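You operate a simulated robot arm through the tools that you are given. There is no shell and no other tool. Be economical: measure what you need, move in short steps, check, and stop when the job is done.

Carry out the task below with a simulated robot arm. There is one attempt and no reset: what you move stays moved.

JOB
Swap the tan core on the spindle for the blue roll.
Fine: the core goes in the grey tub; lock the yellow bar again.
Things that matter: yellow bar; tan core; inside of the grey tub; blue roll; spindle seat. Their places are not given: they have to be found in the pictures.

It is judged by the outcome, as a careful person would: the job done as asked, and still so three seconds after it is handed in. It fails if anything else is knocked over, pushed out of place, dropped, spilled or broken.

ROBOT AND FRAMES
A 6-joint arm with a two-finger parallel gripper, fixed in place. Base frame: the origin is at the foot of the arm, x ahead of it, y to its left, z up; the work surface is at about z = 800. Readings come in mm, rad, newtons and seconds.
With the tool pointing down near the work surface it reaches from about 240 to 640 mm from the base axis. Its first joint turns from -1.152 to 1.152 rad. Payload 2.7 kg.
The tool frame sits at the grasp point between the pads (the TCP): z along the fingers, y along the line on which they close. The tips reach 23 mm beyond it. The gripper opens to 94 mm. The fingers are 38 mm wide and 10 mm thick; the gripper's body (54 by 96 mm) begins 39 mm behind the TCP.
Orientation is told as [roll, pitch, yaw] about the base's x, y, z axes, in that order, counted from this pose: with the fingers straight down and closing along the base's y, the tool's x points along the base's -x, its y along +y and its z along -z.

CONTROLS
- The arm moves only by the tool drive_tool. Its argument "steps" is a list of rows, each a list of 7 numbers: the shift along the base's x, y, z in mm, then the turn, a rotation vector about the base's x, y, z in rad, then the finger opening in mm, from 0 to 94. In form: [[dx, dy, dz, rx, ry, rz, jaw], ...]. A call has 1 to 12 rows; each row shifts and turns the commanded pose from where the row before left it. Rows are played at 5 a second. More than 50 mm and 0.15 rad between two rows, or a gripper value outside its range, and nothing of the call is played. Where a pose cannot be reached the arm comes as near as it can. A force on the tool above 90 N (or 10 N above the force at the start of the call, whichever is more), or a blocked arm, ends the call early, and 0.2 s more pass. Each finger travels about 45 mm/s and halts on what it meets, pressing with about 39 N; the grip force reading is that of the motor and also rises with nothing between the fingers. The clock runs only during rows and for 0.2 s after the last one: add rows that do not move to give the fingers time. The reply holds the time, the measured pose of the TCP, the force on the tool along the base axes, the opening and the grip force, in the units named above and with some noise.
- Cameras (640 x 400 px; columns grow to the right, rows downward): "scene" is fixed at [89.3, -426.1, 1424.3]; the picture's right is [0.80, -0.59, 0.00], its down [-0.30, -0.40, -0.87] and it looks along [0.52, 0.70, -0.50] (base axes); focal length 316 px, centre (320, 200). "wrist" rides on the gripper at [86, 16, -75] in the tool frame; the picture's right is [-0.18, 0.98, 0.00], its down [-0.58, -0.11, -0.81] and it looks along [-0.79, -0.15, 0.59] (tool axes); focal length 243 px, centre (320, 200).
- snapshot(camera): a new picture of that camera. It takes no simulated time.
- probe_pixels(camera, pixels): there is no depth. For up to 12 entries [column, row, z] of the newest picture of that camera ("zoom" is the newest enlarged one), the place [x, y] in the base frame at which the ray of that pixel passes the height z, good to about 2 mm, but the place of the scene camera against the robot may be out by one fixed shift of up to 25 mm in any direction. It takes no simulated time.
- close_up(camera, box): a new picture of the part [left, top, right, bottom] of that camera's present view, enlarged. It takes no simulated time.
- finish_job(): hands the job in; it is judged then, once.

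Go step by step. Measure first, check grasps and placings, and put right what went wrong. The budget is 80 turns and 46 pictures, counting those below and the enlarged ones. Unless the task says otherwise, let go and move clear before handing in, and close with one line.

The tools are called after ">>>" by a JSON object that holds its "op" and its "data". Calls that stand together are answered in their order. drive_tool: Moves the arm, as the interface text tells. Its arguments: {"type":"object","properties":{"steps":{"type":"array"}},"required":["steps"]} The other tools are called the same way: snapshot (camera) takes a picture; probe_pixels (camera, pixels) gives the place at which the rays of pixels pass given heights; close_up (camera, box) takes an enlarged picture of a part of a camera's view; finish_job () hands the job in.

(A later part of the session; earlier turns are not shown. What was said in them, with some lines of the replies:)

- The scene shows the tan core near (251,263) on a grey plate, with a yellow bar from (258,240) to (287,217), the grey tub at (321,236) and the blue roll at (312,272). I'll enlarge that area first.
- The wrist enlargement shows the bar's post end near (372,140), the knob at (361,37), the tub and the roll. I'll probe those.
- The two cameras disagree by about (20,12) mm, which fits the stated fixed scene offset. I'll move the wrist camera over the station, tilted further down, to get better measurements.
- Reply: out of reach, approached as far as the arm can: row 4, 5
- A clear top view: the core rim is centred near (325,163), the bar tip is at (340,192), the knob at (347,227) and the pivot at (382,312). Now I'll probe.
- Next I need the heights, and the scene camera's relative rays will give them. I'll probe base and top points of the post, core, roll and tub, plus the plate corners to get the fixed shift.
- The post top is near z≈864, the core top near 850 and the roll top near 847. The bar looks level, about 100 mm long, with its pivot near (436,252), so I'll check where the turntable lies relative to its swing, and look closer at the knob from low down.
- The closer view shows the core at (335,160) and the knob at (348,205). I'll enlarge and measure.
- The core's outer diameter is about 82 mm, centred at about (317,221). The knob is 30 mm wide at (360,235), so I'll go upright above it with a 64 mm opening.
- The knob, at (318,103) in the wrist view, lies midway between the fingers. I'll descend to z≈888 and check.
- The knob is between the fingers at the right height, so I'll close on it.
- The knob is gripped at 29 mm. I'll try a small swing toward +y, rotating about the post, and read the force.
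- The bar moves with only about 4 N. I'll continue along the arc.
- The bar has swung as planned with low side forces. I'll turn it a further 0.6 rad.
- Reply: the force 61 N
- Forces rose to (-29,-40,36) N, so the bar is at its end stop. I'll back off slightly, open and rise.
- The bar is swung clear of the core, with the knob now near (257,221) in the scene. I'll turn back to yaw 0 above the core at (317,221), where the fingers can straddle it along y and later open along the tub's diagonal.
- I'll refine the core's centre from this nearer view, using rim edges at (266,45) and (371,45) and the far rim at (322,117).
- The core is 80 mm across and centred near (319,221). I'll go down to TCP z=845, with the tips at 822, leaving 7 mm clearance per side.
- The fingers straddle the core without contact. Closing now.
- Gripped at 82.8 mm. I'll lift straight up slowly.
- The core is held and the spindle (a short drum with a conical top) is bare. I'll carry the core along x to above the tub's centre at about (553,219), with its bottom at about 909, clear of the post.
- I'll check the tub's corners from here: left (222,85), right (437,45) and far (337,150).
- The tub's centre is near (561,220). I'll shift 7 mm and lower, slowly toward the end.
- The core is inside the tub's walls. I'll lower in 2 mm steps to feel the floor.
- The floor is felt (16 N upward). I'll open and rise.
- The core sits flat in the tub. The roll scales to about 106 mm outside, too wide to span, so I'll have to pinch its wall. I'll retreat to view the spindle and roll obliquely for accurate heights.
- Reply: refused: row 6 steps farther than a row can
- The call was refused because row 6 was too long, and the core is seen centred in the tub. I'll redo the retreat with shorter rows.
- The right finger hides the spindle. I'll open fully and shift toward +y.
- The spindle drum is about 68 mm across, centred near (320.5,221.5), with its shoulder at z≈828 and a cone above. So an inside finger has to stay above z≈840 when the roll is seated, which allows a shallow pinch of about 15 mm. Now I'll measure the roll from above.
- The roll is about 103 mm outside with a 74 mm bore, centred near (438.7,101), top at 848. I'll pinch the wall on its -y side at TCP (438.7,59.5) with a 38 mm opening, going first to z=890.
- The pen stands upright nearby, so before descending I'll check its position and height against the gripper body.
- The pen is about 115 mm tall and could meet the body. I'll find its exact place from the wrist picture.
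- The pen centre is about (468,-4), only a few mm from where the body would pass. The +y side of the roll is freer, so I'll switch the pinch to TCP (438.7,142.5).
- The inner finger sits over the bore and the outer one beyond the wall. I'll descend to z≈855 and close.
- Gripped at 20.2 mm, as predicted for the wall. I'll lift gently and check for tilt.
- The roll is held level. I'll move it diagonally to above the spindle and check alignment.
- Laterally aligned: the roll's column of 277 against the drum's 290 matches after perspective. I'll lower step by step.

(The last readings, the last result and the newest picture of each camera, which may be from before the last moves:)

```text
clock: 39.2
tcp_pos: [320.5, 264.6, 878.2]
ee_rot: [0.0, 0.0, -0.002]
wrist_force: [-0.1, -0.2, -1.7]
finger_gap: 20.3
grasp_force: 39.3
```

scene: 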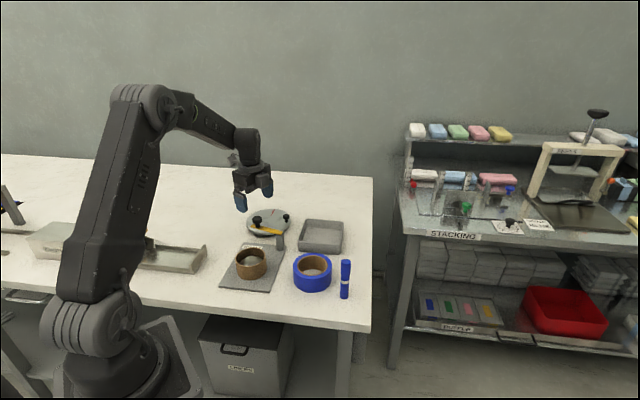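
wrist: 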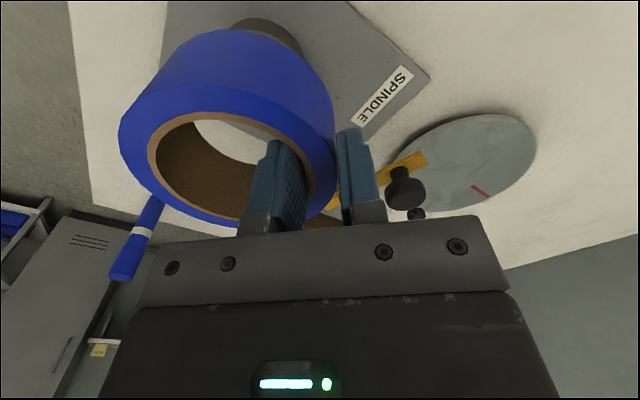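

The bottom is at about 821, past the 828 shoulder, with no contact. I'll continue.

>>> {"op": "drive_tool", "data": {"steps": [[0, 0, -4, 0, 0, 0, 8], [0, 0, -3, 0, 0, 0, 8], [0, 0, -3, 0, 0, 0, 8], [0, 0, 0, 0, 0, 0, 8]]}}

>>> {"op": "close_up", "data": {"camera": "scene", "box": [205, 190, 315, 300]}}

```text
clock: 40.2
tcp_pos: [320.8, 265.7, 867.3]
ee_rot: [0.001, 0.0, -0.001]
wrist_force: [0.8, -0.5, -1.6]
finger_gap: 20.3
grasp_force: 38.9
```

```text
3.64 times, centred on (260, 245) of scene
```

zoom: 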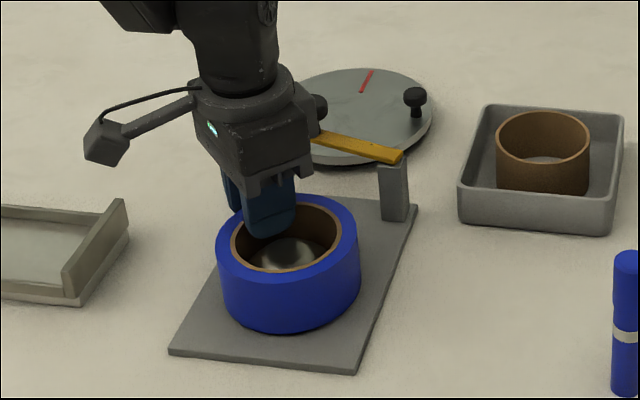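

The roll is around the spindle, almost seated, with no contact force. I'll go a few more mm in small steps.

>>> {"op": "drive_tool", "data": {"steps": [[0, 0, -2, 0, 0, 0, 8], [0, 0, -1.5, 0, 0, 0, 8], [0, 0, 0, 0, 0, 0, 8]]}}

```text
clock: 41.0
tcp_pos: [319.5, 263.3, 864.8]
ee_rot: [0.002, 0.0, -0.003]
wrist_force: [-0.1, -0.5, -1.6]
finger_gap: 20.1
grasp_force: 39.0
```

>>> {"op": "drive_tool", "data": {"steps": [[0, 0, -1.5, 0, 0, 0, 8], [0, 0, -1.5, 0, 0, 0, 8], [0, 0, 0, 0, 0, 0, 8]]}}

```text
clock: 41.8
tcp_pos: [321.3, 264.4, 862.5]
ee_rot: [0.0, -0.001, -0.001]
wrist_force: [-7.8, -4.0, 30.5]
finger_gap: 20.4
grasp_force: 39.1
```

Contact of 30 N at z=862.5 matches the expected seat. I'll ease up, open only slightly because the cone is close to the inner finger, then rise.

>>> {"op": "drive_tool", "data": {"steps": [[0, 0, 1.5, 0, 0, 0, 23], [0, 0, 0, 0, 0, 0, 25], [0, 0, 0, 0, 0, 0, 25], [0, 0, 4, 0, 0, 0, 26], [0, 0, 10, 0, 0, 0, 30], [0, 0, 20, 0, 0, 0, 34], [0, 0, 40, 0, 0, 0, 40], [0, 0, 30, 0, 0, 0, 40], [0, 0, 0, 0, 0, 0, 40]]}}

>>> {"op": "close_up", "data": {"camera": "scene", "box": [205, 190, 315, 300]}}

```text
clock: 43.8
tcp_pos: [320.4, 262.8, 966.9]
ee_rot: [0.0, -0.001, -0.003]
wrist_force: [0.1, 0.3, -0.7]
finger_gap: 40.1
grasp_force: 0.0
```

```text
3.64 times, centred on (260, 245) of scene
```

zoom: 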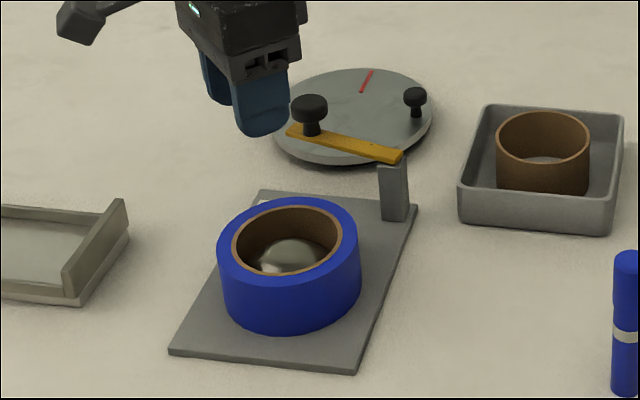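

The roll is seated on the spindle. I'll return to the knob pose, (392.5,315.5) with yaw -1.243 and a 62 mm opening.

>>> {"op": "drive_tool", "data": {"steps": [[8, 6, 0, 0, 0, -0.138, 45], [8, 6, 0, 0, 0, -0.138, 50], [8, 6, 0, 0, 0, -0.138, 55], [8, 6, 0, 0, 0, -0.138, 62], [8, 6, 0, 0, 0, -0.138, 62], [8, 6, 0, 0, 0, -0.138, 62], [8, 6, 0, 0, 0, -0.138, 62], [8, 6, 0, 0, 0, -0.138, 62], [8.2, 4.8, 0, 0, 0, -0.138, 62], [0, 0, 0, 0, 0, 0, 62]]}}

>>> {"op": "snapshot", "data": {"camera": "wrist"}}

```text
clock: 46.0
tcp_pos: [392.9, 317.4, 966.2]
ee_rot: [0.0, -0.001, -1.247]
wrist_force: [-0.2, 0.4, 0.5]
finger_gap: 62.1
grasp_force: 0.0
```

```text
6 pictures are left
```

wrist: 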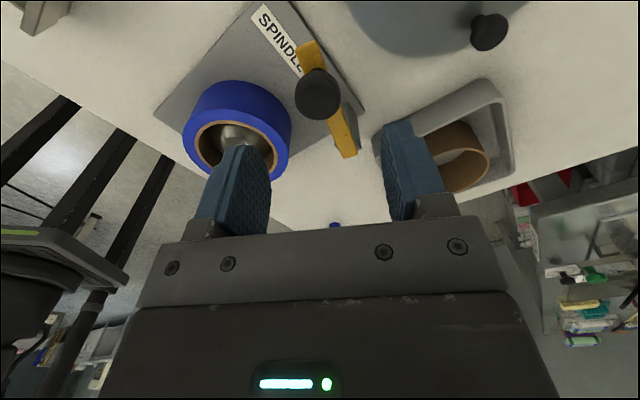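

The knob is again midway between the fingers, at (318,95). I'll descend and grip.

>>> {"op": "drive_tool", "data": {"steps": [[0, 0, -40, 0, 0, 0, 62], [0, -1, -26, 0, 0, 0, 62], [0, 0, -10, 0, 0, 0, 62], [0, 0, 0, 0, 0, 0, 44], [0, 0, 0, 0, 0, 0, 24], [0, 0, 0, 0, 0, 0, 24], [0, 0, 0, 0, 0, 0, 24]]}}

```text
clock: 47.6
tcp_pos: [392.4, 315.7, 890.7]
ee_rot: [-0.003, 0.0, -1.244]
wrist_force: [-11.1, -3.2, 0.1]
finger_gap: 28.9
grasp_force: 44.7
```

Gripped. I'll swing the bar back along the same arc, the first five steps.

>>> {"op": "drive_tool", "data": {"steps": [[-9.1, -7.3, 0, 0, 0, 0.149, 24], [-7.8, -8.5, 0, 0, 0, 0.149, 24], [-6.5, -9.6, 0, 0, 0, 0.149, 24], [-5.0, -10.5, 0, 0, 0, 0.149, 24], [-3.5, -11.1, 0, 0, 0, 0.149, 24], [0, 0, 0, 0, 0, 0, 24]]}}

```text
clock: 49.0
tcp_pos: [359.2, 269.0, 891.4]
ee_rot: [-0.004, 0.002, -0.497]
wrist_force: [-33.2, 7.2, 4.8]
finger_gap: 29.0
grasp_force: 44.6
```

The force of -33 N in x says my arc lies slightly inside the true one. I'll add -2 mm in x and continue.

>>> {"op": "drive_tool", "data": {"steps": [[-2, 0, 0, 0, 0, 0, 24], [-1.7, -11.5, 0, 0, 0, 0.149, 24], [0, -11.6, 0, 0, 0, 0.149, 24], [0, 0, 0, 0, 0, 0, 24]]}}

```text
clock: 50.0
tcp_pos: [358.2, 246.3, 889.2]
ee_rot: [-0.001, 0.0, -0.198]
wrist_force: [-17.7, 5.4, -3.4]
finger_gap: 28.9
grasp_force: 44.9
```

>>> {"op": "drive_tool", "data": {"steps": [[0, -5.5, 0, 0, 0, 0.07, 24], [0.3, -5.5, 0, 0, 0, 0.07, 24], [0, 0, 0, 0, 0, 0, 24]]}}

>>> {"op": "close_up", "data": {"camera": "scene", "box": [205, 190, 315, 300]}}

```text
clock: 50.8
tcp_pos: [359.3, 234.9, 890.8]
ee_rot: [0.003, -0.002, -0.061]
wrist_force: [6.3, 13.8, -30.3]
finger_gap: 29.4
grasp_force: 45.2
```

```text
3.64 times, centred on (260, 245) of scene
```

zoom: 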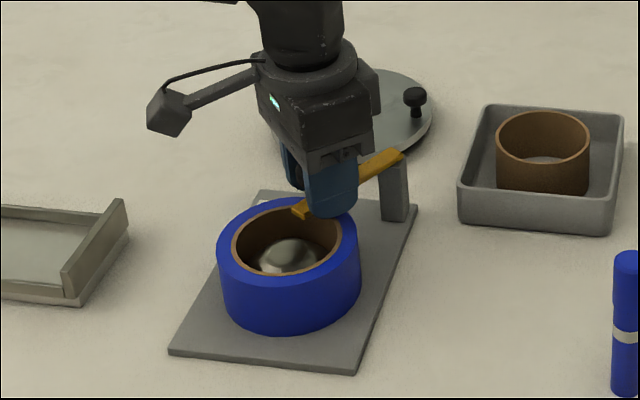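

The bar is back at its original knob position of (359.3,234.9), with 14 N resisting, which suggests the end stop. I'll nudge 1.5 mm more to be sure it is fully home.

>>> {"op": "drive_tool", "data": {"steps": [[0.2, -1.5, 0, 0, 0, 0.03, 24], [0, 0, 0, 0, 0, 0, 24]]}}

```text
clock: 51.4
tcp_pos: [359.2, 234.1, 890.4]
ee_rot: [0.0, -0.002, -0.031]
wrist_force: [15.9, 7.6, -26.6]
finger_gap: 29.0
grasp_force: 45.5
```

The bar is at its original locked position. I'll release and rise clear.

>>> {"op": "drive_tool", "data": {"steps": [[0, 0.5, 0, 0, 0, 0, 40], [0, 0, 0, 0, 0, 0, 62], [0, 0, 0, 0, 0, 0, 62], [0, 0, 25, 0, 0, 0, 62], [0, 0, 45, 0, 0, 0, 62], [0, 0, 45, 0, 0, 0, 62], [-10, 0, 40, 0, 0, 0, 62], [0, 0, 0, 0, 0, 0, 62]]}}

>>> {"op": "close_up", "data": {"camera": "scene", "box": [205, 190, 365, 300]}}

>>> {"op": "snapshot", "data": {"camera": "wrist"}}

```text
clock: 53.2
tcp_pos: [347.8, 232.7, 1045.2]
ee_rot: [0.0, 0.001, -0.033]
wrist_force: [-0.1, -0.4, 0.0]
finger_gap: 61.9
grasp_force: 0.1
```

```text
3.64 times, centred on (285, 245) of scene
```

zoom: 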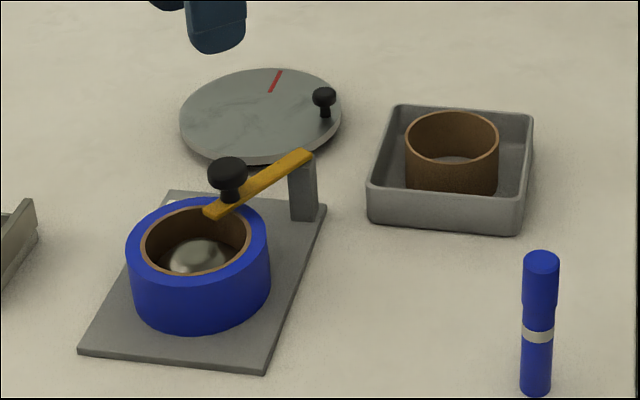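

```text
3 pictures are left
```

wrist: 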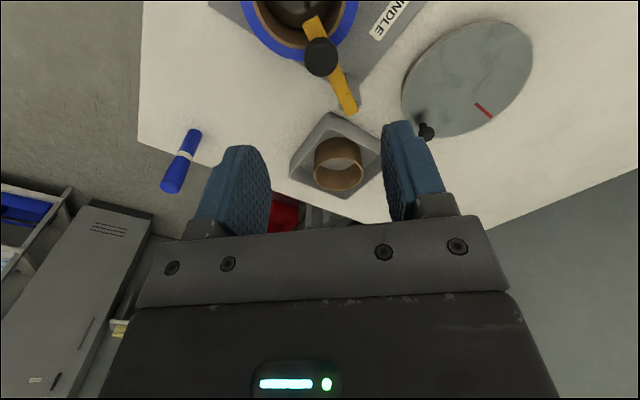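

Everything looks right. As a last check I'll compare the bar's knob, at (321,57), with its first position of (360,235).

>>> {"op": "probe_pixels", "data": {"camera": "wrist", "pixels": [[321, 57, 885], [312, 21, 862], [350, 108, 862]]}}

```text
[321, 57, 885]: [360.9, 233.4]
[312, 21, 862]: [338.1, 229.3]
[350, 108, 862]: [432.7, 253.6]
```

The knob is at (361,233) and the bar tip at (338,229), within measuring error of where they started. I'm handing in.

>>> {"op": "finish_job", "data": {}}

```text
The job is handed in.
```

The blue roll is seated on the spindle, the tan core lies in the grey tub, and the yellow bar is swung back to its original locked position. The last pictures show nothing else disturbed.
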